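You operate a simulated robot arm through the tools that you are given. There is no shell and no other tool. Be economical: measure what you need, move in short steps, check, and stop when the job is done.

You run a simulated robot arm. Do the job below in one go: nothing can be reset, and whatever is moved stays where it is left.

Task
Put the jar marked "Primer" from the top of the white counter on the white job card there and the jar marked "Wax" on the top of the wooden table. Take the white bottle on the near end of the white counter and put it away on the lower shelf of the wooden table. Fetch the foam scrap from the door end of the wooden table and set it on the near end of the white counter. Take the felt block and put it on the door end of the wooden table. Close the right grey door. Fetch the red round brush from the top of the white table and stand it on the door end of the wooden table. Any order will do. Set down upright: jar, white bottle, felt block, round brush.

The check looks at the end state, three seconds after you hand in, the way a careful person would. Anything else that was tipped, shoved, dropped, spilled or broken makes it a failure.

Robot
A 7-joint arm with a two-finger gripper on a trunk, on a base that drives. Base frame: it is fixed to the floor where the robot stands at the start and does not move with it; the origin is under the middle of the robot, x ahead of it, y to its left, z up; the surface under the hand at the start is at about z = 86. Lengths are in cm, angles in rad, forces in N, time in s.
With the tool pointing down near the work surface it reaches from about 32 to 76 cm from the robot's upright axis, wherever it stands. Its first joint turns from -2.897 to 2.897 rad. Places, roughly: door end of the wooden table [60, 160, 90]; felt block (6x4x4 cm) [40, 50, 90]; foam scrap (8x5x3 cm) [50, 160, 90]; jar [50, 0, 100]; job card [75, -25, 75]; lower shelf of the wooden table [70, 100, 30]; near end of the white counter [70, -10, 90]; right grey door [20, -50, 40]; round brush [-100, 75, 75]; top of the wooden table [70, 100, 90]; white bottle (6x6x17 cm) [50, -20, 90]. Payload 1.71 kg.
The tool frame sits at the grasp point between the pads (the TCP): z along the fingers, y along the line on which they close. The tips reach 2 cm beyond it. The gripper opens to 9.6 cm. The gripper's body begins 11.3 cm behind the TCP.
Orientation is told as [roll, pitch, yaw] about the base's x, y, z axes, in that order, counted from this pose: with the fingers straight down and closing along the base's y, the tool's x points along the base's -x, its y along +y and its z along -z.

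Tools
- The arm moves only by the tool step_arm. Its argument "moves" is a list of rows, each a list of 7 numbers: the shift along the tool's x, y, z in cm, then the turn, a rotation vector about the tool's x, y, z in rad, then the gripper command, from -1 (fully open) to 1 (shut), values between in proportion. In form: [[tx, ty, tz, wx, wy, wz, hand], ...]. A call has 1 to 8 rows; each row is the pose to reach, as a shift and turn from the pose commanded when the call began, along the tool's axes at that moment. A row lasts 0.2 s, in which the tool goes at most 5 cm and 0.15 rad; a call with a longer step from one row to the next is refused whole, and so is a gripper value outside its range. A pose out of reach is approached as far as the arm can. The call stops where the force on the tool passes 40 N (or 10 N more than at its start, if that is more) or the arm is blocked; 0.2 s more then pass. The fingers move at their own pace (about 15.3 cm/s each) and stop on an object; they squeeze with about 23 N. The grip force told is the motor's: it shows also when the fingers shut on nothing. Time passes only in rows, and 0.2 s behind the last, so rows that repeat a pose let the fingers close. It gives the time, the measured TCP pose, the force on the tool (base axes), the opening and the grip force at its end, in the units of the frame above (readings bear some noise), with the torque about the TCP (base axes, N m) and any sound that the robot's microphone picked up.
- Cameras (640 x 400 px; columns grow to the right, rows downward): "scene" is now at [-0.03, 19.99, 164.44]; the picture's right is [0.82, -0.58, -0.01], its down [-0.54, -0.76, -0.35] and it looks along [0.19, 0.30, -0.94] (base axes); focal length 214 px, centre (320, 200). "wrist" rides on the gripper at [6.6, 1.4, -14.5] in the tool frame; the picture's right is [-0.21, 0.98, 0.00], its down [-0.88, -0.18, -0.45] and it looks along [-0.44, -0.09, 0.90] (tool axes); focal length 275 px, centre (320, 200). There is no depth. A picture from a camera that has moved, and an enlarged one, comes with that camera's place and axes in the base frame and with its lens.
- get_image(camera): a new picture of that camera. It takes no simulated time.
- raise_lower(by): slides the trunk up (or, below 0, down) by that many cm; the arm and the scene camera ride with it, the base frame stays. It gives what a move gives, with no picture.
- drive_base(legs): drives the robot by 1 to 6 legs, each [ahead, turn to the left] in cm and rad, along the robot's own axes; the way and the turn of a leg run together, so that a leg with both is an arc; at most 150 cm and 3.142 rad a leg. The arm and the cameras ride along, it lands a little off, and it stops where it bumps. It gives what a move gives.
- turn_head(pan, tilt): turns the head with the scene camera to pan (to the left, within 2.705 rad either way) and tilt (down, from -0.506 to 1.204), counted from straight ahead of the robot. It gives what a move gives.
- enlarge(camera, box): a new picture of the part [left, top, right, bottom] of that camera's present view, enlarged. It takes no simulated time.
- sign_off(): hands the job in; it is judged then, once.

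Go step by step. Nothing tells you exact positions but the pictures and the camera data: compare them with the known pose of the tool, close in by small moves and look again before you grip or let go. The budget is 196 turns and 166 pictures, counting those below and the enlarged ones. Unless the task says otherwise, let go and move clear before handing in.

The tools are called after "Request:" as a command line: name --pt "numbers of a row" for each row, then --argument value for the rest, lists and objects as JSON in quotes. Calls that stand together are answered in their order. step_arm: Moves the arm, as the interface text tells. Its arguments: {"type":"object","properties":{"moves":{"type":"array","items":{"type":"array","items":{"type":"number"}}}},"required":["moves"]} The other tools are called the same way: raise_lower (by) slides the trunk up or down; drive_base (legs) drives the base; turn_head (pan, tilt) turns the head that bears the scene camera; get_image (camera) takes a picture; enlarge (camera, box) takes an enlarged picture of a part of a camera's view; sign_off () hands the job in.

At the start:

```text
t: 0.0
eef_pos: [45.31, -0.51, 116.33]
orientation: [0.002, 0.001, 0.002]
wrist_force: [0.3, -0.2, 0.2]
wrist_torque: [0.01, 0.01, -0.01]
finger_gap: 9.59
gripper_force: 0.1
trunk travel left (down, up): [-27.5, 11.1]
robot x, y, heading: [-0.54, 0.47, -0.001]
head pan, tilt: [0.955, 1.201]
```

scene: 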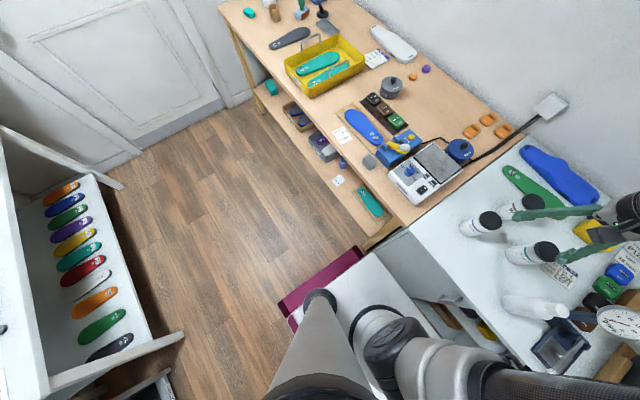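
wrist: 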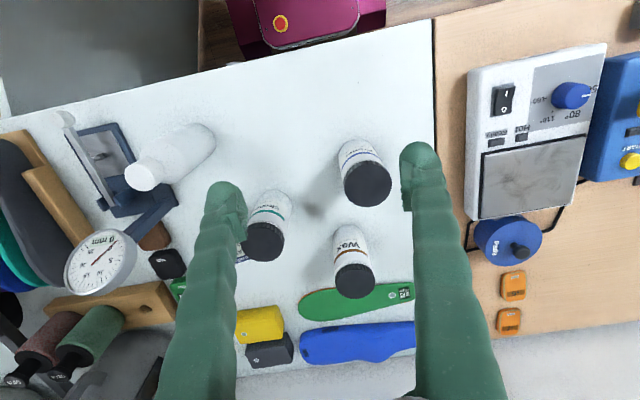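

I see the white counter under the hand with three jars and a white bottle, and the wooden table to the left. First I look around for everything.

Request:
enlarge --camera "wrist" --box '[100, 100, 420, 300]'

Request:
turn_head --pan 0 --tilt 0.9

Request:
get_image --camera "scene"

Request:
turn_head --pan -0.9 --tilt 0.9

Request:
get_image --camera "scene"

Request:
turn_head --pan 1.3 --tilt 0.6

Request:
get_image --camera "scene"

Request:
turn_head --pan 2.5 --tilt 0.6

Request:
get_image --camera "scene"

```text
2.00 times, centred on (260, 200) of wrist
camera zoom: at [38.68, 0.82, 130.94], right [0.21, 0.98, 0.0], down [0.88, -0.18, 0.44], along [0.43, -0.09, -0.9], focal length 551 px, centre (440, 200)
```

zoom: 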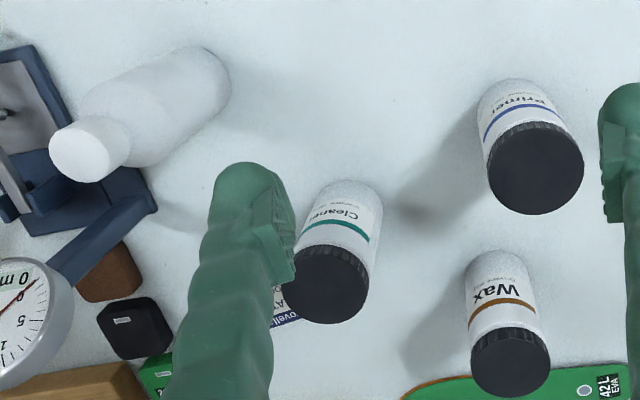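

```text
t: 1.2
eef_pos: [43.48, -0.48, 117.02]
orientation: [0.0, -0.013, 0.001]
wrist_force: [-0.6, 0.3, -0.1]
wrist_torque: [-0.01, 0.01, 0.0]
finger_gap: 9.58
gripper_force: 0.0
trunk travel left (down, up): [-27.5, 11.1]
robot x, y, heading: [-0.14, 0.23, 0.003]
head pan, tilt: [0.0, 0.901]
```

```text
162 pictures are left
camera scene: at [4.33, 15.42, 166.35], right [0.0, -1.0, 0.0], down [-0.79, 0.0, -0.61], along [0.61, 0.0, -0.79], focal length 214 px, centre (320, 200)
```

scene: 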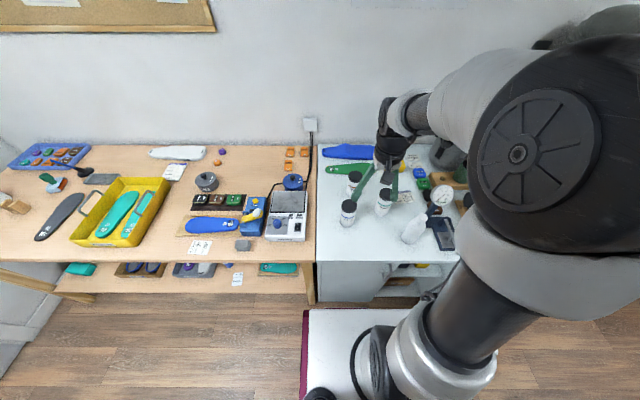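

```text
t: 2.4
eef_pos: [43.51, -0.5, 117.1]
orientation: [0.0, -0.013, 0.0]
wrist_force: [-0.1, 0.0, 0.5]
wrist_torque: [0.02, 0.01, 0.0]
finger_gap: 9.6
gripper_force: 0.1
trunk travel left (down, up): [-27.5, 11.1]
robot x, y, heading: [-0.17, 0.24, 0.002]
head pan, tilt: [-0.901, 0.901]
```

```text
161 pictures are left
camera scene: at [1.48, 9.5, 166.39], right [-0.78, -0.62, 0.01], down [-0.5, 0.61, -0.61], along [0.37, -0.49, -0.79], focal length 214 px, centre (320, 200)
```

scene: 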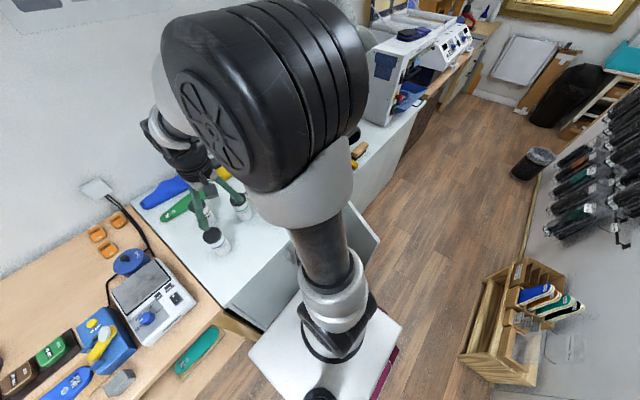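

```text
t: 4.5
eef_pos: [43.55, -0.48, 116.97]
orientation: [-0.001, -0.013, 0.0]
wrist_force: [0.7, 0.1, -0.3]
wrist_torque: [0.0, 0.04, 0.02]
finger_gap: 9.61
gripper_force: 0.0
trunk travel left (down, up): [-27.5, 11.1]
robot x, y, heading: [-0.22, -0.15, -0.002]
head pan, tilt: [1.3, 0.6]
```

```text
160 pictures are left
camera scene: at [-0.81, 23.93, 168.91], right [0.96, -0.27, -0.02], down [-0.17, -0.54, -0.82], along [0.21, 0.79, -0.57], focal length 214 px, centre (320, 200)
```

scene: 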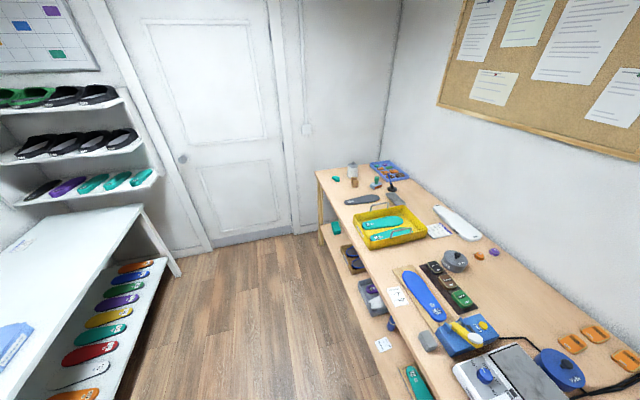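

```text
t: 5.9
eef_pos: [43.58, -0.55, 117.1]
orientation: [0.002, -0.016, 0.001]
wrist_force: [-0.5, 0.2, 0.1]
wrist_torque: [-0.03, 0.03, 0.04]
finger_gap: 9.61
gripper_force: 0.0
trunk travel left (down, up): [-27.5, 11.1]
robot x, y, heading: [0.03, -0.13, 0.002]
head pan, tilt: [2.499, 0.6]
```

```text
159 pictures are left
camera scene: at [-10.25, 20.72, 169.07], right [0.6, 0.8, -0.01], down [0.44, -0.34, -0.83], along [-0.67, 0.49, -0.55], focal length 214 px, centre (320, 200)
```

scene: 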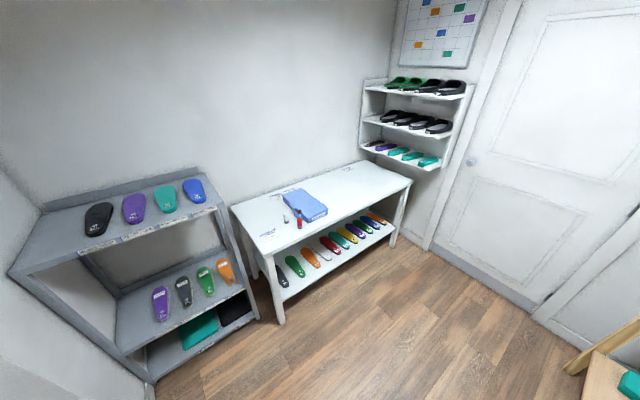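

I'll look more closely at the wooden table's door end, the brush, and the cabinet door.

Request:
enlarge --camera "scene" --box '[230, 160, 430, 285]'

Request:
turn_head --pan 1.2 --tilt 0.7

Request:
enlarge --camera "scene" --box '[250, 80, 490, 230]'

Request:
turn_head --pan -1.5 --tilt 1.0

Request:
get_image --camera "scene"

Request:
get_image --camera "wrist"

```text
3.20 times, centred on (330, 222) of scene
camera zoom: at [-10.25, 20.72, 169.07], right [0.6, 0.8, -0.01], down [0.44, -0.34, -0.83], along [-0.67, 0.49, -0.55], focal length 686 px, centre (288, 128)
```

zoom: 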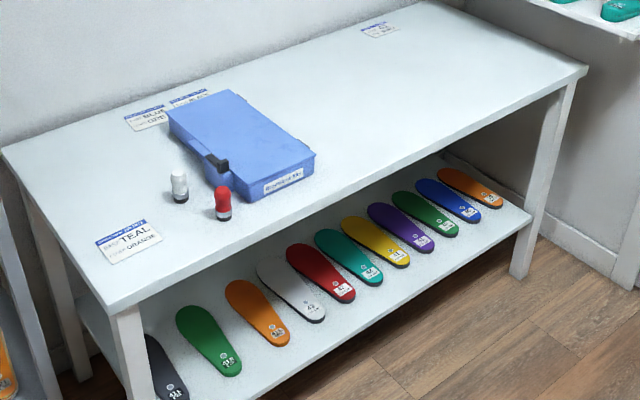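

```text
t: 7.4
eef_pos: [43.52, -0.47, 117.07]
orientation: [0.001, -0.013, 0.0]
wrist_force: [0.0, 0.3, 0.4]
wrist_torque: [0.0, -0.01, -0.03]
finger_gap: 9.61
gripper_force: 0.1
trunk travel left (down, up): [-27.5, 11.1]
robot x, y, heading: [-0.16, -0.06, -0.001]
head pan, tilt: [1.201, 0.7]
```

```text
2.67 times, centred on (370, 155) of scene
camera zoom: at [-0.13, 23.34, 168.04], right [0.93, -0.36, -0.02], down [-0.25, -0.6, -0.76], along [0.27, 0.71, -0.65], focal length 572 px, centre (187, 320)
```

zoom: 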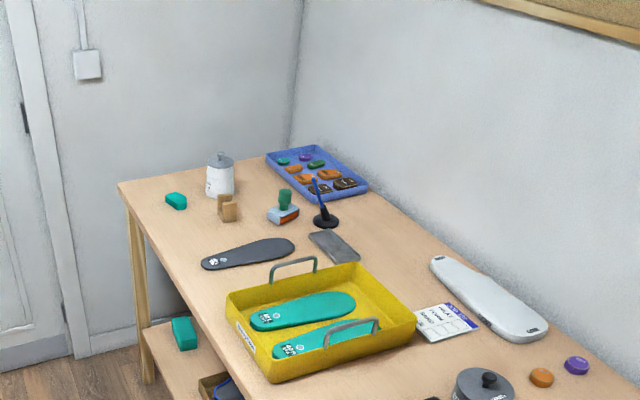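

```text
t: 9.8
eef_pos: [43.55, -0.64, 117.17]
orientation: [0.0, -0.014, 0.002]
wrist_force: [0.4, 0.4, -0.4]
wrist_torque: [0.0, 0.04, 0.02]
finger_gap: 9.62
gripper_force: 0.0
trunk travel left (down, up): [-27.5, 11.1]
robot x, y, heading: [-0.12, 0.08, 0.0]
head pan, tilt: [-1.499, 1.0]
```

```text
156 pictures are left
camera scene: at [-2.73, 8.47, 165.74], right [-1.0, -0.07, 0.02], down [-0.07, 0.84, -0.54], along [0.02, -0.54, -0.84], focal length 214 px, centre (320, 200)
```

scene: 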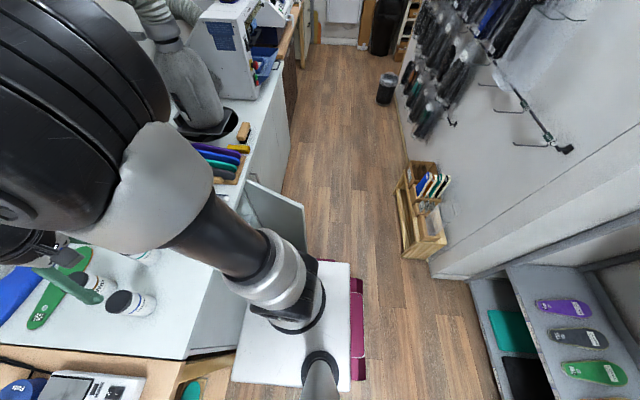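

```text
155 pictures are left
camera wrist: at [36.7, 0.82, 131.49], right [0.21, 0.98, 0.0], down [0.87, -0.18, 0.46], along [0.45, -0.09, -0.89], focal length 275 px, centre (320, 200)
```

wrist: 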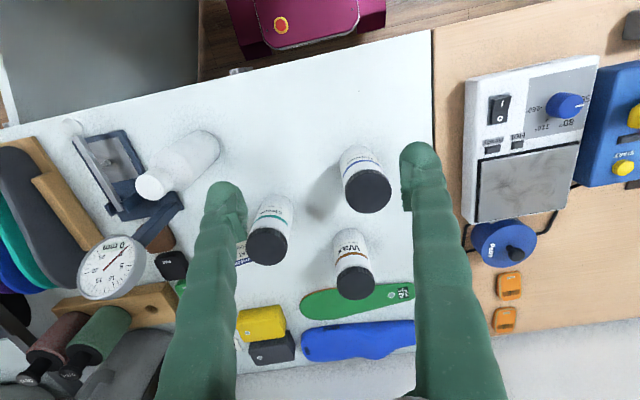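

The job card seems to be near [69,-22]; I'll move the hand over for a better view of the counter.

Request:
step_arm --pt "0 -4 0 0 0 0 -1" --pt "0 -8 0 0 0 0 -1" --pt "0 -12 0 0 0 0 -1" --pt "0 -16 0 0 0 0 -1" --pt "0 -20 0 0 0 0 -1"

Request:
get_image --camera "wrist"

```text
t: 11.0
eef_pos: [43.35, -20.68, 117.07]
orientation: [0.0, -0.013, 0.001]
wrist_force: [0.2, -0.2, 0.0]
wrist_torque: [0.04, 0.02, 0.0]
finger_gap: 9.6
gripper_force: 0.0
trunk travel left (down, up): [-27.5, 11.1]
robot x, y, heading: [-0.1, 0.19, 0.001]
head pan, tilt: [-1.499, 1.0]
```

```text
154 pictures are left
camera wrist: at [36.55, -19.3, 131.5], right [0.21, 0.98, 0.0], down [0.87, -0.18, 0.46], along [0.45, -0.09, -0.89], focal length 275 px, centre (320, 200)
```

wrist: 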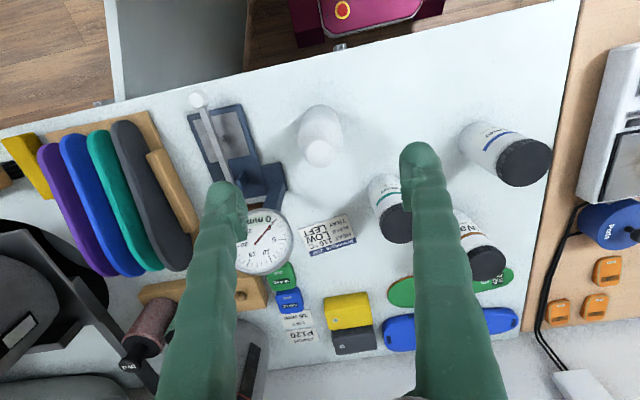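

Estimates from two views: Primer ≈(53.6,4), Wax ≈(69,0), Cleaner ≈(60.5,-12), card ≈(68,-24), bottle ≈(45,-21). Moving over Primer.

Request:
step_arm --pt "-2 4 0 0 0 0 -1" --pt "-4 8 0 0 0 0 -1" --pt "-6 12 0 0 0 0 -1" --pt "-7 16 0 0 0 0 -1" --pt "-8 20 0 0 0 0 -1" --pt "-10 24.7 0 0 0 0 -1" --pt "-10.2 24.7 4 0 0.013 0 -1" --pt "-10.2 24.7 8 0 0.013 0 -1"

Request:
get_image --camera "wrist"

```text
refused: row 6 steps farther than a row can; nothing moved
```

```text
153 pictures are left
camera wrist: at [36.55, -19.3, 131.5], right [0.21, 0.98, 0.0], down [0.87, -0.18, 0.46], along [0.45, -0.09, -0.89], focal length 275 px, centre (320, 200)
```

wrist: 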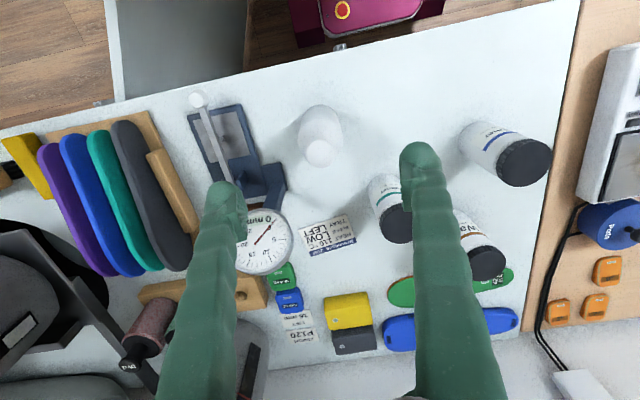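

One row stepped too far; I'll even out the steps.

Request:
step_arm --pt "-1.7 4.1 0 0 0 0 -1" --pt "-3.4 8.2 0 0 0 0 -1" --pt "-5.1 12.3 0 0 0 0 -1" --pt "-6.8 16.4 0 0 0 0 -1" --pt "-8.5 20.5 0 0 0 0 -1" --pt "-10.2 24.7 0 0 0 0 -1" --pt "-10.2 24.7 4 0 0 0 -1" --pt "-10.2 24.7 8 0 0 0 -1"

Request:
get_image --camera "wrist"

```text
t: 12.8
eef_pos: [53.79, 3.94, 109.0]
orientation: [-0.001, -0.016, 0.001]
wrist_force: [0.4, 0.2, -0.2]
wrist_torque: [-0.03, 0.02, -0.02]
finger_gap: 9.59
gripper_force: 0.0
trunk travel left (down, up): [-27.5, 11.1]
robot x, y, heading: [0.06, 0.13, -0.002]
head pan, tilt: [-1.499, 1.0]
```

```text
152 pictures are left
camera wrist: at [46.99, 5.41, 123.42], right [0.21, 0.98, 0.0], down [0.87, -0.18, 0.46], along [0.45, -0.09, -0.89], focal length 275 px, centre (320, 200)
```

wrist: 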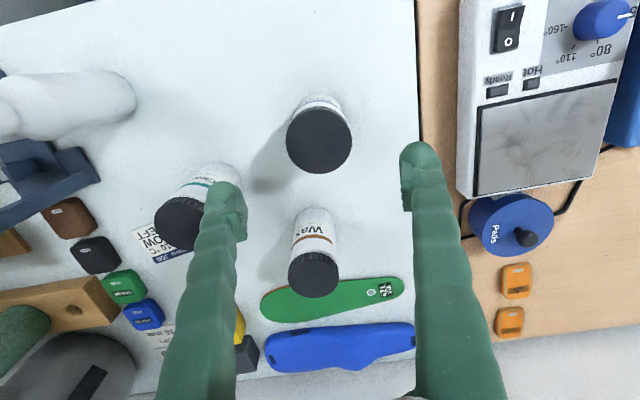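

Primer is centred under the hand. Descend and grip.

Request:
step_arm --pt "0 0 4 0 0 0 -1" --pt "0 0 8 0 0 0 -1" --pt "0 0 12 0 0 0 -1" --pt "0.2 0 16 0 0 0 -1" --pt "0.2 0 16 0 0 0 -1" --pt "0.2 0 16 0 0 0 1" --pt "0.2 0 16 0 0 0 1" --pt "0.2 0 16 0 0 0 1"

Request:
get_image --camera "wrist"

```text
t: 14.6
eef_pos: [53.76, 3.95, 93.38]
orientation: [0.0, -0.015, -0.001]
wrist_force: [0.2, 0.5, -0.1]
wrist_torque: [0.03, -0.01, 0.02]
finger_gap: 6.94
gripper_force: 22.7
trunk travel left (down, up): [-27.5, 11.1]
robot x, y, heading: [0.12, 0.34, 0.003]
head pan, tilt: [-1.499, 1.0]
```

```text
151 pictures are left
camera wrist: at [46.94, 5.29, 107.79], right [0.21, 0.98, 0.0], down [0.87, -0.18, 0.46], along [0.45, -0.09, -0.89], focal length 275 px, centre (320, 200)
```

wrist: 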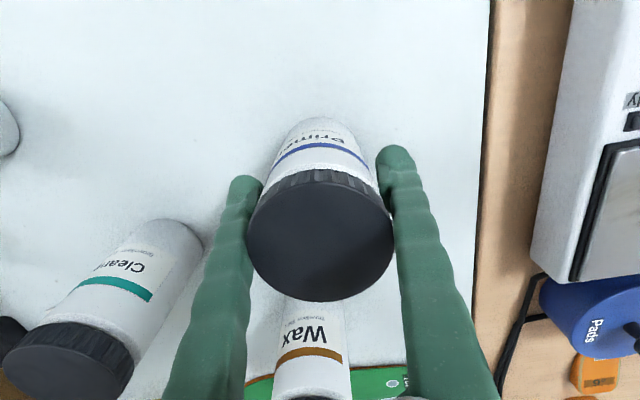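

Gripped (6.9 cm). Lift and carry towards the card.

Request:
step_arm --pt "0 0 -4 0 0 0 1" --pt "0 0 -8 0 0 0 1" --pt "0 0 -12 0 0 0 1" --pt "0 0 -16 0 0 0 1" --pt "0 0 -20 0 0 0 1" --pt "0 0 -20 0 0 0 1"

Request:
step_arm --pt "-1.8 -4 0 0 0 0 1" --pt "-3.6 -8 0 0 0 0 1" --pt "-5.4 -12 0 0 0 0 1" --pt "-7.2 -16 0 0 0 0 1" --pt "-9 -20 0 0 0 0 1" --pt "-10.8 -24 0 0 0 0 1" --pt "-12.6 -27 0 0 0 0 1" --pt "-12.6 -27 0 0 0 0 1"

Request:
get_image --camera "wrist"

```text
t: 16.0
eef_pos: [53.6, 4.2, 113.3]
orientation: [-0.001, -0.014, 0.0]
wrist_force: [0.0, 0.5, -3.2]
wrist_torque: [-0.02, 0.02, 0.01]
finger_gap: 6.93
gripper_force: 23.1
trunk travel left (down, up): [-27.5, 11.1]
robot x, y, heading: [0.19, 0.34, 0.0]
head pan, tilt: [-1.499, 1.0]
```

```text
t: 17.8
eef_pos: [66.24, -22.74, 113.49]
orientation: [0.001, -0.013, -0.001]
wrist_force: [-0.4, 0.4, -3.3]
wrist_torque: [-0.03, -0.02, -0.02]
finger_gap: 6.91
gripper_force: 23.1
trunk travel left (down, up): [-27.5, 11.1]
robot x, y, heading: [0.05, 0.06, -0.006]
head pan, tilt: [-1.499, 1.0]
```

```text
150 pictures are left
camera wrist: at [59.35, -21.55, 127.87], right [0.21, 0.98, 0.0], down [0.87, -0.18, 0.46], along [0.45, -0.09, -0.89], focal length 275 px, centre (320, 200)
```

wrist: 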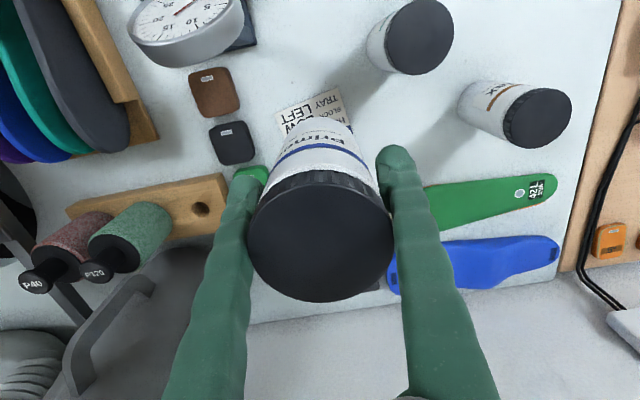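

Card centre ≈(67.8,-23.9). Shift over and lower.

Request:
step_arm --pt "-1.6 -1.2 2 0 0 0 1" --pt "-1.6 -1.2 6 0 0 0 1" --pt "-1.6 -1.2 10 0 0 0 1" --pt "-1.6 -1.2 14 0 0 0 1" --pt "-1.6 -1.2 17 0 0 0 1" --pt "-1.6 -1.2 18.5 0 0 0 1"

Request:
get_image --camera "wrist"

```text
t: 19.2
eef_pos: [68.14, -24.13, 94.89]
orientation: [-0.002, -0.011, 0.0]
wrist_force: [0.6, -0.2, -3.5]
wrist_torque: [0.0, -0.01, -0.01]
finger_gap: 6.97
gripper_force: 23.0
trunk travel left (down, up): [-27.5, 11.1]
robot x, y, heading: [0.18, 0.16, -0.003]
head pan, tilt: [-1.499, 1.0]
```

```text
149 pictures are left
camera wrist: at [61.28, -22.85, 109.32], right [0.21, 0.98, 0.0], down [0.87, -0.18, 0.46], along [0.45, -0.09, -0.89], focal length 275 px, centre (320, 200)
```

wrist: 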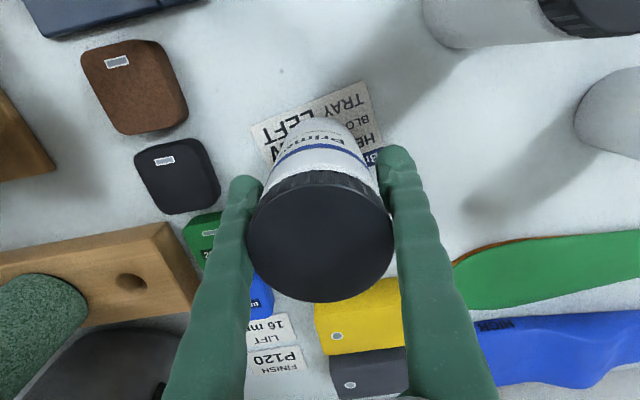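

Centred over the card. Setting down.

Request:
step_arm --pt "0.3 0 0.8 0 0 0 1" --pt "0.3 0 1.3 0 0 0 1" --pt "0.3 0 1.6 0 0 0 1" --pt "0.3 0 1.6 0 0 0 1"

```text
t: 20.2
eef_pos: [67.82, -24.1, 93.56]
orientation: [-0.001, -0.018, 0.0]
wrist_force: [-0.8, 0.2, 11.8]
wrist_torque: [0.05, 0.12, -0.01]
finger_gap: 6.94
gripper_force: 23.4
trunk travel left (down, up): [-27.5, 11.1]
robot x, y, heading: [0.14, 0.32, 0.001]
head pan, tilt: [-1.499, 1.0]
```

Contact felt; release gently and rise.

Request:
step_arm --pt "0 0 -0.2 0 0 0 1" --pt "0 0 -0.2 0 0 0 -0.75" --pt "0 0 -0.2 0 0 0 -0.75" --pt "0 0 -3 0 0 0 -0.75" --pt "0 0 -7 0 0 0 -0.75" --pt "0 0 -11 0 0 0 -0.75" --pt "0 0 -15 0 0 0 -0.75" --pt "0 0 -19 0 0 0 -1"

Request:
get_image --camera "wrist"

```text
t: 22.0
eef_pos: [67.66, -23.85, 112.51]
orientation: [-0.001, -0.014, 0.001]
wrist_force: [-0.3, 0.6, -1.2]
wrist_torque: [-0.03, 0.0, 0.01]
finger_gap: 9.58
gripper_force: 0.1
trunk travel left (down, up): [-27.5, 11.1]
robot x, y, heading: [-0.26, -0.18, -0.002]
head pan, tilt: [-1.499, 1.0]
```

```text
148 pictures are left
camera wrist: at [60.79, -22.57, 127.0], right [0.21, 0.98, 0.0], down [0.87, -0.18, 0.46], along [0.45, -0.09, -0.89], focal length 275 px, centre (320, 200)
```

wrist: 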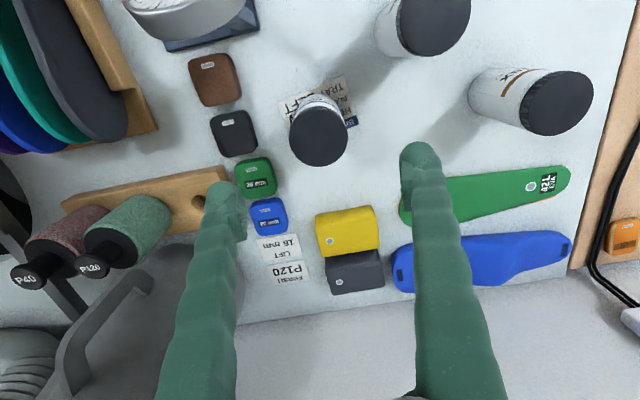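

Primer sits on the card. Next, Wax at about (69,0).

Request:
step_arm --pt "-0.3 4 0 0 0 0 -1" --pt "-0.6 8 0 0 0 0 -1" --pt "-0.9 12 0 0 0 0 -1" --pt "-1.2 16 0 0 0 0 -1" --pt "-1.3 20 0 0 0 0 -1" --pt "-1.4 23.9 0 0 0 0 -1" --pt "-1.4 23.9 0 0 0 0 -1"

Request:
get_image --camera "wrist"

```text
t: 23.6
eef_pos: [68.94, -0.2, 112.31]
orientation: [0.001, -0.015, 0.001]
wrist_force: [0.2, -0.6, 0.5]
wrist_torque: [0.01, -0.01, 0.01]
finger_gap: 9.58
gripper_force: 0.0
trunk travel left (down, up): [-27.5, 11.1]
robot x, y, heading: [-0.03, -0.02, 0.004]
head pan, tilt: [-1.499, 1.0]
```

```text
147 pictures are left
camera wrist: at [62.05, 1.11, 126.62], right [0.21, 0.98, 0.0], down [0.87, -0.19, 0.46], along [0.45, -0.09, -0.89], focal length 275 px, centre (320, 200)
```

wrist: 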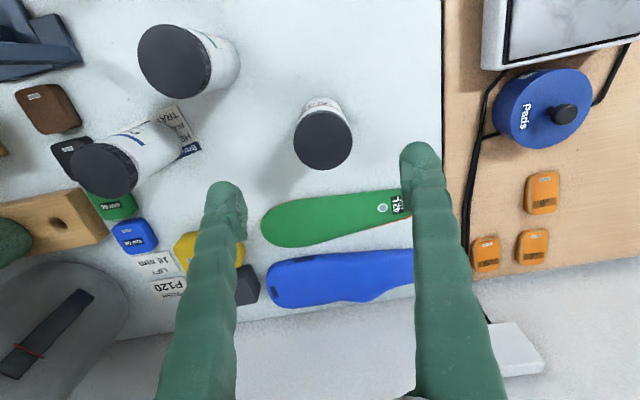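

Aligned; descend and grip Wax.

Request:
step_arm --pt "-0.1 0.2 4 0 0 0 -1" --pt "-0.1 0.2 8 0 0 0 -1" --pt "-0.1 0.2 12 0 0 0 -1" --pt "-0.1 0.2 16 0 0 0 -1" --pt "-0.1 0.2 19 0 0 0 -1" --pt "-0.1 0.2 19 0 0 0 1" --pt "-0.1 0.2 19 0 0 0 1" --pt "-0.1 0.2 19 0 0 0 1"

Request:
get_image --camera "wrist"

```text
t: 25.4
eef_pos: [69.37, 0.17, 93.2]
orientation: [0.001, -0.014, -0.001]
wrist_force: [-1.0, 0.9, -0.4]
wrist_torque: [-0.01, 0.01, -0.01]
finger_gap: 6.88
gripper_force: 22.0
trunk travel left (down, up): [-27.5, 11.1]
robot x, y, heading: [0.29, 0.23, -0.003]
head pan, tilt: [-1.499, 1.0]
```

```text
146 pictures are left
camera wrist: at [62.48, 1.45, 107.63], right [0.21, 0.98, 0.0], down [0.87, -0.18, 0.46], along [0.45, -0.09, -0.89], focal length 275 px, centre (320, 200)
```

wrist: 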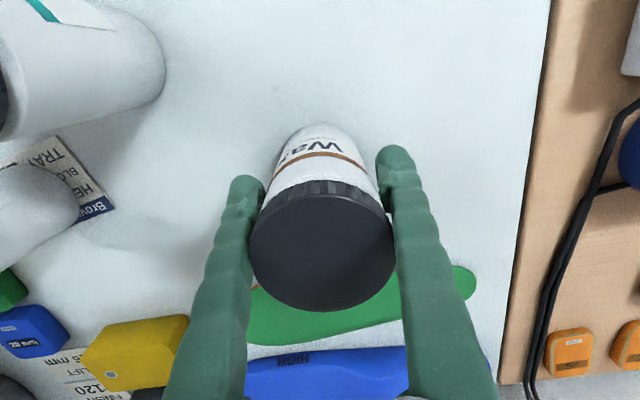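

Lift Wax and pull in to a travel pose.

Request:
step_arm --pt "0 0 -4 0 0 0 1" --pt "0 0 -8 0 0 0 1" --pt "0 0 -12 0 0 0 1" --pt "0 0 -16 0 0 0 1" --pt "0 0 -20 0 0 0 1" --pt "4.5 0 -20 0 0 0 1" --pt "9 0 -20 0 0 0 1" --pt "13.5 0 -20 0 0 0 1"

Request:
step_arm --pt "4.5 0 0 0 0 0 1" --pt "9 0 0 0 0 0 1" --pt "13 0 0 0 0 0 1"

Request:
drive_base --legs '[[-10, 0], [0, 1.571]]'

Request:
turn_head --pan -0.8 --tilt 0.8

Request:
get_image --camera "scene"

```text
t: 27.2
eef_pos: [55.52, 0.16, 113.5]
orientation: [0.001, -0.017, 0.0]
wrist_force: [-0.2, 0.1, -2.9]
wrist_torque: [-0.01, -0.02, -0.01]
finger_gap: 6.92
gripper_force: 23.3
trunk travel left (down, up): [-27.5, 11.1]
robot x, y, heading: [-0.24, -0.27, 0.002]
head pan, tilt: [-1.499, 1.0]
```

```text
t: 28.0
eef_pos: [42.3, -0.07, 113.18]
orientation: [-0.001, -0.016, 0.0]
wrist_force: [-0.6, 0.1, -2.0]
wrist_torque: [-0.03, -0.05, -0.01]
finger_gap: 6.9
gripper_force: 23.5
trunk travel left (down, up): [-27.5, 11.1]
robot x, y, heading: [0.42, 0.05, 0.001]
head pan, tilt: [-1.499, 1.0]
```

```text
t: 33.6
eef_pos: [-8.7, 42.53, 113.09]
orientation: [0.0, -0.014, 1.537]
wrist_force: [0.4, 0.3, -3.4]
wrist_torque: [-0.01, 0.0, -0.01]
finger_gap: 6.85
gripper_force: 22.4
trunk travel left (down, up): [-27.5, 11.1]
robot x, y, heading: [-9.77, 0.1, 1.54]
head pan, tilt: [-1.499, 1.0]
```

```text
t: 34.7
eef_pos: [-8.65, 40.84, 113.7]
orientation: [0.0, -0.031, 1.537]
wrist_force: [0.0, -0.4, -3.0]
wrist_torque: [0.02, 0.04, 0.04]
finger_gap: 6.86
gripper_force: 23.2
trunk travel left (down, up): [-27.5, 11.1]
robot x, y, heading: [-9.52, 0.06, 1.537]
head pan, tilt: [-0.799, 0.799]
```

```text
145 pictures are left
camera scene: at [-19.1, 2.62, 167.17], right [0.67, -0.74, 0.01], down [-0.53, -0.49, -0.69], along [0.51, 0.46, -0.72], focal length 214 px, centre (320, 200)
```

scene: 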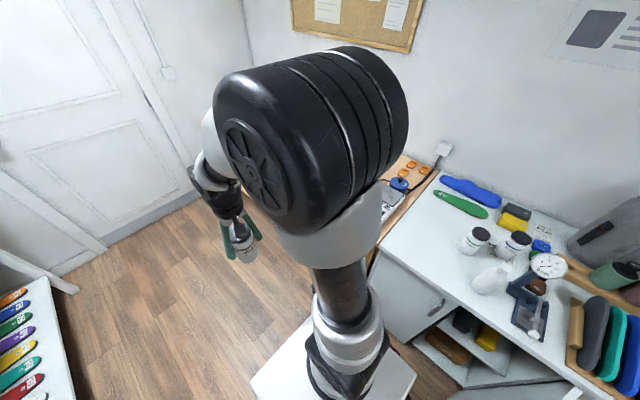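

Now drive along the wooden table's front, angling slightly closer.

Request:
drive_base --legs '[[0, -0.12], [60, 0], [0, 0.15]]'

Request:
turn_head --pan -1.2 --tilt 0.9

Request:
get_image --camera "scene"

Request:
turn_head --pan -0.4 --tilt 0.9

Request:
get_image --camera "scene"

```text
t: 39.7
eef_pos: [-0.38, 100.95, 113.7]
orientation: [-0.001, -0.029, 1.564]
wrist_force: [0.3, 0.0, -3.5]
wrist_torque: [-0.06, -0.02, 0.0]
finger_gap: 6.85
gripper_force: 22.6
trunk travel left (down, up): [-27.5, 11.1]
robot x, y, heading: [-0.17, 59.77, 1.562]
head pan, tilt: [-0.799, 0.799]
```

```text
t: 40.5
eef_pos: [-0.49, 99.29, 114.19]
orientation: [0.0, -0.044, 1.565]
wrist_force: [0.1, -0.4, -3.3]
wrist_torque: [-0.09, 0.03, 0.01]
finger_gap: 6.85
gripper_force: 23.5
trunk travel left (down, up): [-27.5, 11.1]
robot x, y, heading: [-0.12, 60.38, 1.566]
head pan, tilt: [-1.201, 0.901]
```

```text
144 pictures are left
camera scene: at [-8.63, 59.73, 166.43], right [0.36, -0.93, 0.02], down [-0.73, -0.29, -0.62], along [0.58, 0.21, -0.79], focal length 214 px, centre (320, 200)
```

scene: 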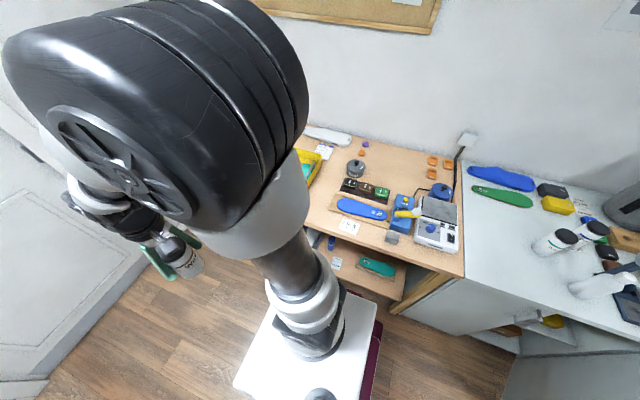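

```text
t: 41.7
eef_pos: [-0.48, 99.2, 114.27]
orientation: [-0.001, -0.045, 1.563]
wrist_force: [-0.1, -0.1, -3.3]
wrist_torque: [-0.02, 0.0, -0.04]
finger_gap: 6.83
gripper_force: 22.6
trunk travel left (down, up): [-27.5, 11.1]
robot x, y, heading: [-0.39, 60.19, 1.567]
head pan, tilt: [-0.4, 0.901]
```

```text
143 pictures are left
camera scene: at [-12.71, 63.82, 166.36], right [0.92, -0.39, 0.01], down [-0.31, -0.73, -0.61], along [0.24, 0.56, -0.79], focal length 214 px, centre (320, 200)
```

scene: 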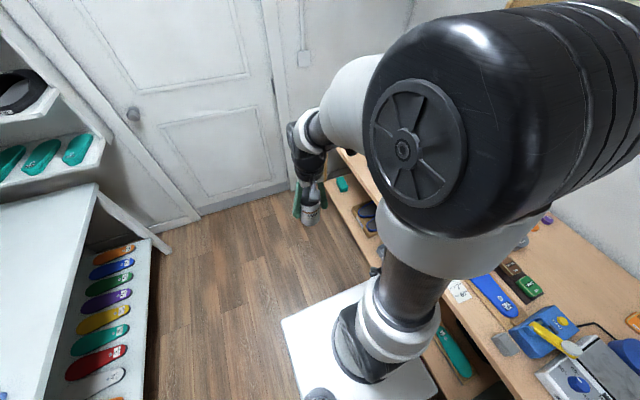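

The felt block is the gray one near (41.5,46.5); the foam is the teal piece near (49.5,161). Free spot for Wax near (50,81). Swing the arm over there, keeping the yaw.

Request:
step_arm --pt "1.5 -4.3 0 0 0.045 0 1" --pt "3 -8.6 0 0 0.045 0 1" --pt "4.5 -12.9 0 0 0.045 0 1" --pt "6 -17.2 0 0 0.045 0 1" --pt "7.5 -21.5 0 0 0.045 0 1" --pt "9 -25.8 0 0 0.045 0 1" --pt "10.5 -30.1 0 0 0.045 0 1" --pt "12 -34.4 0 0 0.045 0 1"

Request:
get_image --camera "wrist"

```text
t: 43.5
eef_pos: [34.04, 86.89, 113.71]
orientation: [0.002, 0.0, 1.564]
wrist_force: [-0.3, -0.4, -3.4]
wrist_torque: [-0.05, 0.06, -0.01]
finger_gap: 6.83
gripper_force: 23.0
trunk travel left (down, up): [-27.5, 11.1]
robot x, y, heading: [0.11, 59.91, 1.569]
head pan, tilt: [-0.4, 0.901]
```

```text
142 pictures are left
camera wrist: at [32.58, 80.42, 128.24], right [-0.98, 0.21, 0.0], down [0.19, 0.88, 0.44], along [0.09, 0.43, -0.9], focal length 275 px, centre (320, 200)
```

wrist: 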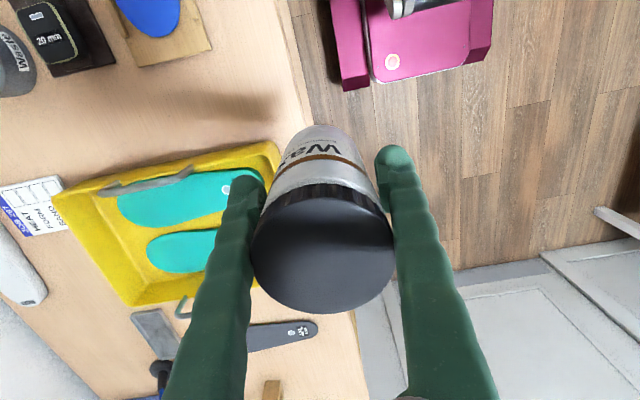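

The free strip is y 75.5–88.5; place Wax at (55,82).

Request:
step_arm --pt "1 -4.2 0 0 0 0 1" --pt "2 -8.4 0 0 0 0 1" --pt "3 -12.6 0 0 0 0 1" --pt "4 -16.8 0 0 0 0 1" --pt "4.9 -21 0 0 0 0 1" --pt "4.9 -21 5 0 0 0 1" --pt "4.9 -21 10 0 0 0 1" --pt "4.9 -21 14 0 0 0 1"

Request:
get_image --camera "wrist"

```text
t: 45.3
eef_pos: [54.71, 81.91, 99.62]
orientation: [-0.002, 0.0, 1.563]
wrist_force: [0.4, 0.3, -3.3]
wrist_torque: [-0.05, 0.01, 0.04]
finger_gap: 6.83
gripper_force: 22.9
trunk travel left (down, up): [-27.5, 11.1]
robot x, y, heading: [-0.17, 60.08, 1.567]
head pan, tilt: [-0.4, 0.901]
```

```text
141 pictures are left
camera wrist: at [53.22, 75.31, 114.2], right [-0.98, 0.21, 0.0], down [0.19, 0.88, 0.44], along [0.1, 0.43, -0.9], focal length 275 px, centre (320, 200)
```

wrist: 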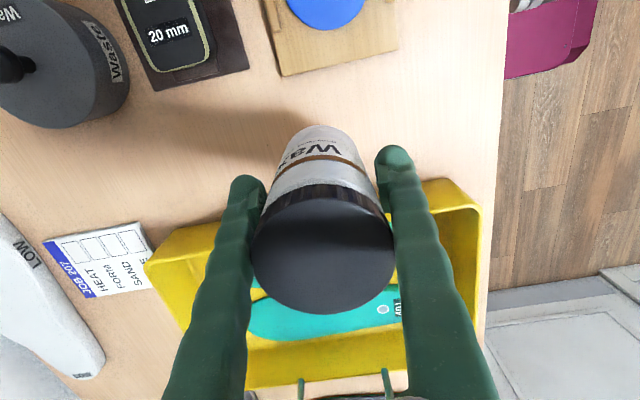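

Lower Wax onto the table.

Request:
step_arm --pt "0 0 3 0 0 0 1" --pt "0 0 5 0 0 0 1" --pt "0 0 5.8 0 0 0 1" --pt "0 0 6.3 0 0 0 1" --pt "0 0 6.6 0 0 0 1" --pt "0 0 6.6 0 0 0 1"

```text
t: 46.7
eef_pos: [54.78, 81.85, 93.28]
orientation: [-0.002, 0.001, 1.563]
wrist_force: [0.9, -0.4, -1.1]
wrist_torque: [0.01, -0.05, -0.02]
finger_gap: 6.82
gripper_force: 23.1
trunk travel left (down, up): [-27.5, 11.1]
robot x, y, heading: [-0.55, 60.14, 1.566]
head pan, tilt: [-0.4, 0.901]
```

Request:
step_arm --pt "0 0 0.2 0 0 0 1" --pt "0 0 0.2 0 0 0 1"

```text
t: 47.3
eef_pos: [54.94, 81.92, 93.16]
orientation: [-0.006, -0.002, 1.564]
wrist_force: [-0.8, -0.9, 15.0]
wrist_torque: [0.5, 0.12, -0.01]
finger_gap: 6.84
gripper_force: 23.3
trunk travel left (down, up): [-27.5, 11.1]
robot x, y, heading: [0.0, 60.2, 1.571]
head pan, tilt: [-0.4, 0.901]
```

Seated firmly. Release and rise.

Request:
step_arm --pt "0 0 -0.2 0 0 0 1" --pt "0 0 -0.2 0 0 0 -0.8" --pt "0 0 -0.2 0 0 0 -0.8" --pt "0 0 -4 0 0 0 -0.8" --pt "0 0 -8 0 0 0 -0.8" --pt "0 0 -12 0 0 0 -0.8" --pt "0 0 -16 0 0 0 -1" --pt "0 0 -20 0 0 0 -1"

Request:
get_image --camera "wrist"

```text
t: 49.1
eef_pos: [54.73, 82.04, 113.18]
orientation: [0.0, -0.001, 1.562]
wrist_force: [-0.2, 0.6, 0.7]
wrist_torque: [0.01, -0.01, 0.01]
finger_gap: 9.62
gripper_force: 0.2
trunk travel left (down, up): [-27.5, 11.1]
robot x, y, heading: [0.11, 60.15, 1.564]
head pan, tilt: [-0.4, 0.901]
```

```text
140 pictures are left
camera wrist: at [53.09, 75.4, 127.68], right [-0.98, 0.21, 0.0], down [0.19, 0.88, 0.44], along [0.09, 0.43, -0.9], focal length 275 px, centre (320, 200)
```

wrist: 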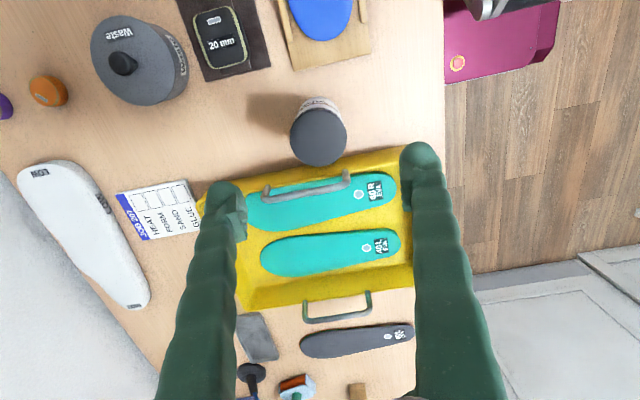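

Wax stands well. Now move over the felt block, turning the wrist back toward neutral.

Request:
step_arm --pt "4.3 1.6 0 0 0 0.14 -1" --pt "8.6 3.2 0 0 0 0.28 -1" --pt "13 4.8 0 0 0 0.42 -1" --pt "17.3 6.4 0 0 0 0.56 -1" --pt "21.6 8 0 0 0 0.7 -1" --pt "26 9.6 0 0 0 0.84 -1" --pt "30.3 11.2 0 0 0 0.98 -1" --pt "34.5 13 0 0 0 1.12 -1"

Request:
get_image --camera "wrist"

```text
t: 50.9
eef_pos: [41.41, 47.53, 113.01]
orientation: [0.003, -0.002, 0.442]
wrist_force: [0.2, 0.5, 0.6]
wrist_torque: [0.01, -0.05, -0.01]
finger_gap: 9.59
gripper_force: 0.0
trunk travel left (down, up): [-27.5, 11.1]
robot x, y, heading: [0.07, 60.29, 1.565]
head pan, tilt: [-0.4, 0.901]
```

```text
139 pictures are left
camera wrist: at [34.75, 45.83, 127.54], right [-0.23, 0.97, 0.0], down [0.87, 0.21, 0.45], along [0.43, 0.1, -0.9], focal length 275 px, centre (320, 200)
```

wrist: 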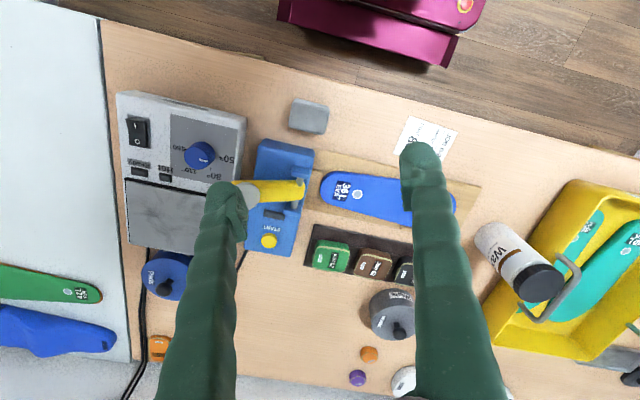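

Request:
enlarge --camera "wrist" --box '[248, 70, 376, 150]'

```text
5.00 times, centred on (312, 110) of wrist
camera zoom: at [34.75, 45.83, 127.54], right [-0.23, 0.97, 0.0], down [0.87, 0.21, 0.45], along [0.43, 0.1, -0.9], focal length 1376 px, centre (360, 650)
```

zoom: 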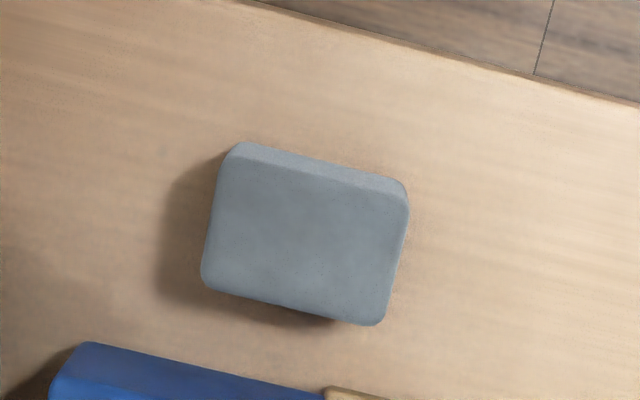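

The block is aligned with the base axes, centred ≈(41.3,45.8). I'll grip along its length (y), yaw 0.

Request:
step_arm --pt "0.8 -1.5 2 0 0 0.15 -1" --pt "0.8 -1.5 5 0 0 0.3 -1" --pt "0.8 -1.5 9 0 0 0.44 -1" --pt "0.8 -1.5 11 0 0 0.44 -1" --pt "0.8 -1.5 11 0 0 0.44 -1"

Request:
get_image --camera "wrist"

```text
t: 52.1
eef_pos: [41.27, 45.85, 101.95]
orientation: [0.0, -0.001, 0.002]
wrist_force: [0.0, 0.0, 1.1]
wrist_torque: [-0.01, -0.03, 0.01]
finger_gap: 9.59
gripper_force: 0.2
trunk travel left (down, up): [-27.5, 11.1]
robot x, y, heading: [-0.19, 59.85, 1.568]
head pan, tilt: [-0.4, 0.901]
```

```text
137 pictures are left
camera wrist: at [34.65, 47.18, 116.48], right [0.2, 0.98, 0.0], down [0.88, -0.18, 0.45], along [0.44, -0.09, -0.9], focal length 275 px, centre (320, 200)
```

wrist: 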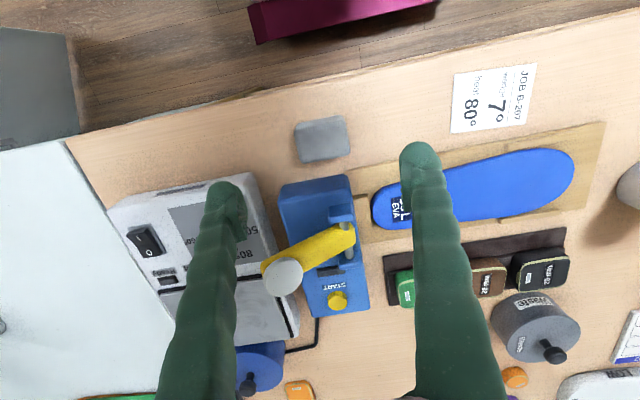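

Descend with partial opening and grip the felt block.

Request:
step_arm --pt "0.2 0.2 0 0 0 0 -0.65" --pt "0.2 0.2 4 0 0 0 -0.65" --pt "0.2 0.2 8 0 0 0 -0.65" --pt "0.2 0.2 11 0 0 0 -0.65" --pt "0.2 0.2 13 0 0 0 -0.65" --pt "0.2 0.2 13 0 0 0 1" --pt "0.2 0.2 13 0 0 0 1" --pt "0.2 0.2 13 0 0 0 1"

Request:
get_image --camera "wrist"

```text
t: 53.9
eef_pos: [41.49, 46.04, 89.1]
orientation: [0.0, 0.0, 0.003]
wrist_force: [0.4, -0.1, 0.0]
wrist_torque: [0.03, 0.0, 0.0]
finger_gap: 5.15
gripper_force: 23.5
trunk travel left (down, up): [-27.5, 11.1]
robot x, y, heading: [-0.47, 60.41, 1.566]
head pan, tilt: [-0.4, 0.901]
```

```text
136 pictures are left
camera wrist: at [34.78, 47.3, 103.65], right [0.2, 0.98, 0.0], down [0.88, -0.18, 0.45], along [0.44, -0.09, -0.9], focal length 275 px, centre (320, 200)
```

wrist: 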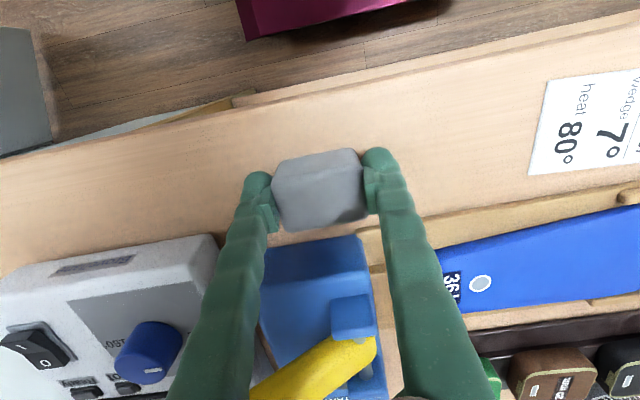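

Gripped. Lift high and drive along the table to the door end.

Request:
step_arm --pt "0 0 -4 0 0 0 1" --pt "0 0 -8 0 0 0 1" --pt "0 0 -12 0 0 0 1" --pt "0 0 -16 0 0 0 1" --pt "0 0 -20 0 0 0 1" --pt "0 0 -24 0 0 0 1" --pt "0 0 -28 0 0 0 1"

Request:
drive_base --legs '[[80, 0]]'

Request:
turn_head --pan -0.7 --tilt 0.9

Request:
get_image --camera "scene"

Request:
get_image --camera "wrist"

```text
t: 55.5
eef_pos: [41.21, 46.07, 116.85]
orientation: [0.0, -0.002, 0.002]
wrist_force: [-0.3, 0.0, -0.4]
wrist_torque: [0.02, 0.0, 0.02]
finger_gap: 5.14
gripper_force: 22.8
trunk travel left (down, up): [-27.5, 11.1]
robot x, y, heading: [-0.17, 60.11, 1.565]
head pan, tilt: [-0.4, 0.901]
```

```text
t: 60.1
eef_pos: [41.62, 126.21, 116.86]
orientation: [0.007, 0.0, 0.004]
wrist_force: [0.7, -0.6, -0.3]
wrist_torque: [-0.02, 0.0, 0.01]
finger_gap: 5.16
gripper_force: 22.9
trunk travel left (down, up): [-27.5, 11.1]
robot x, y, heading: [-0.04, 140.98, 1.563]
head pan, tilt: [-0.4, 0.901]
```

```text
t: 60.9
eef_pos: [41.54, 125.45, 116.68]
orientation: [0.011, 0.0, 0.001]
wrist_force: [0.8, 1.5, 0.4]
wrist_torque: [-0.1, -0.03, 0.0]
finger_gap: 5.13
gripper_force: 22.9
trunk travel left (down, up): [-27.5, 11.1]
robot x, y, heading: [0.37, 140.67, 1.571]
head pan, tilt: [-0.7, 0.901]
```

```text
135 pictures are left
camera scene: at [-10.54, 138.07, 166.37], right [0.76, -0.65, -0.01], down [-0.51, -0.59, -0.63], along [0.4, 0.49, -0.78], focal length 214 px, centre (320, 200)
```

scene: 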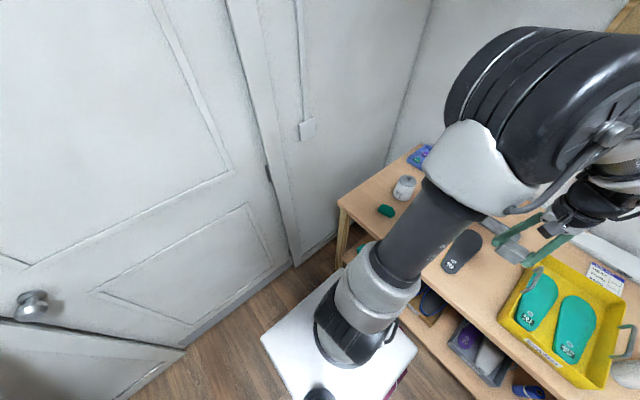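

```text
134 pictures are left
camera wrist: at [34.92, 126.62, 131.23], right [0.2, 0.98, 0.01], down [0.88, -0.19, 0.44], along [0.44, -0.08, -0.9], focal length 275 px, centre (320, 200)
```

wrist: 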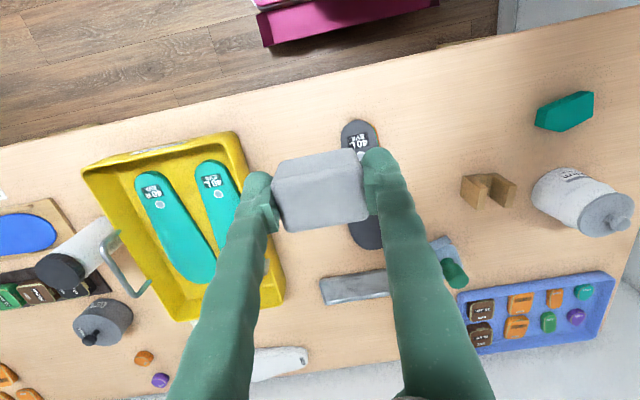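

The door end: foam ≈(48,161.5), wooden block ≈(60,151.6), container ≈(65,165). I'll put the felt block at ≈(49,151).

Request:
step_arm --pt "-1.2 4.2 0 0.011 0 0 1" --pt "-2.4 8.4 0 0.011 0 0 1" --pt "-3.6 12.6 0 0.011 0 0 1" --pt "-4.8 16.8 0 0.011 0 0 1" --pt "-6.2 21 0 0.011 0 0 1" --pt "-7.5 25.5 0 0.011 0 0 1" --pt "-7.5 25.5 4 0.011 0 0 1" --pt "-7.5 25.5 8 0.011 0 0 1"

Request:
get_image --camera "wrist"

```text
t: 62.7
eef_pos: [49.17, 152.15, 108.69]
orientation: [-0.009, 0.0, 0.001]
wrist_force: [-0.2, -1.0, 0.3]
wrist_torque: [0.15, -0.05, 0.02]
finger_gap: 5.14
gripper_force: 23.2
trunk travel left (down, up): [-27.5, 11.1]
robot x, y, heading: [0.12, 140.79, 1.568]
head pan, tilt: [-0.7, 0.901]
```

```text
133 pictures are left
camera wrist: at [42.45, 153.67, 123.15], right [0.2, 0.98, -0.01], down [0.88, -0.18, 0.45], along [0.43, -0.1, -0.89], focal length 275 px, centre (320, 200)
```

wrist: 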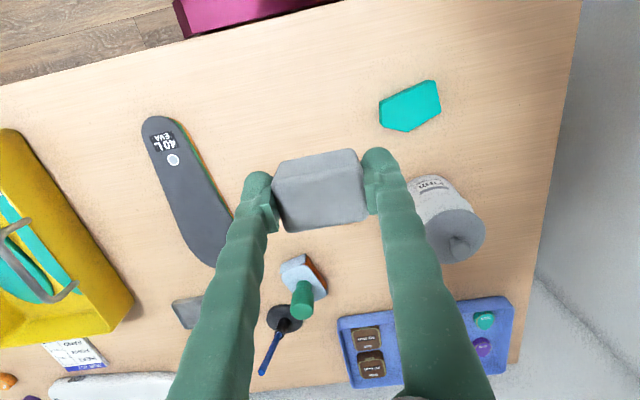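

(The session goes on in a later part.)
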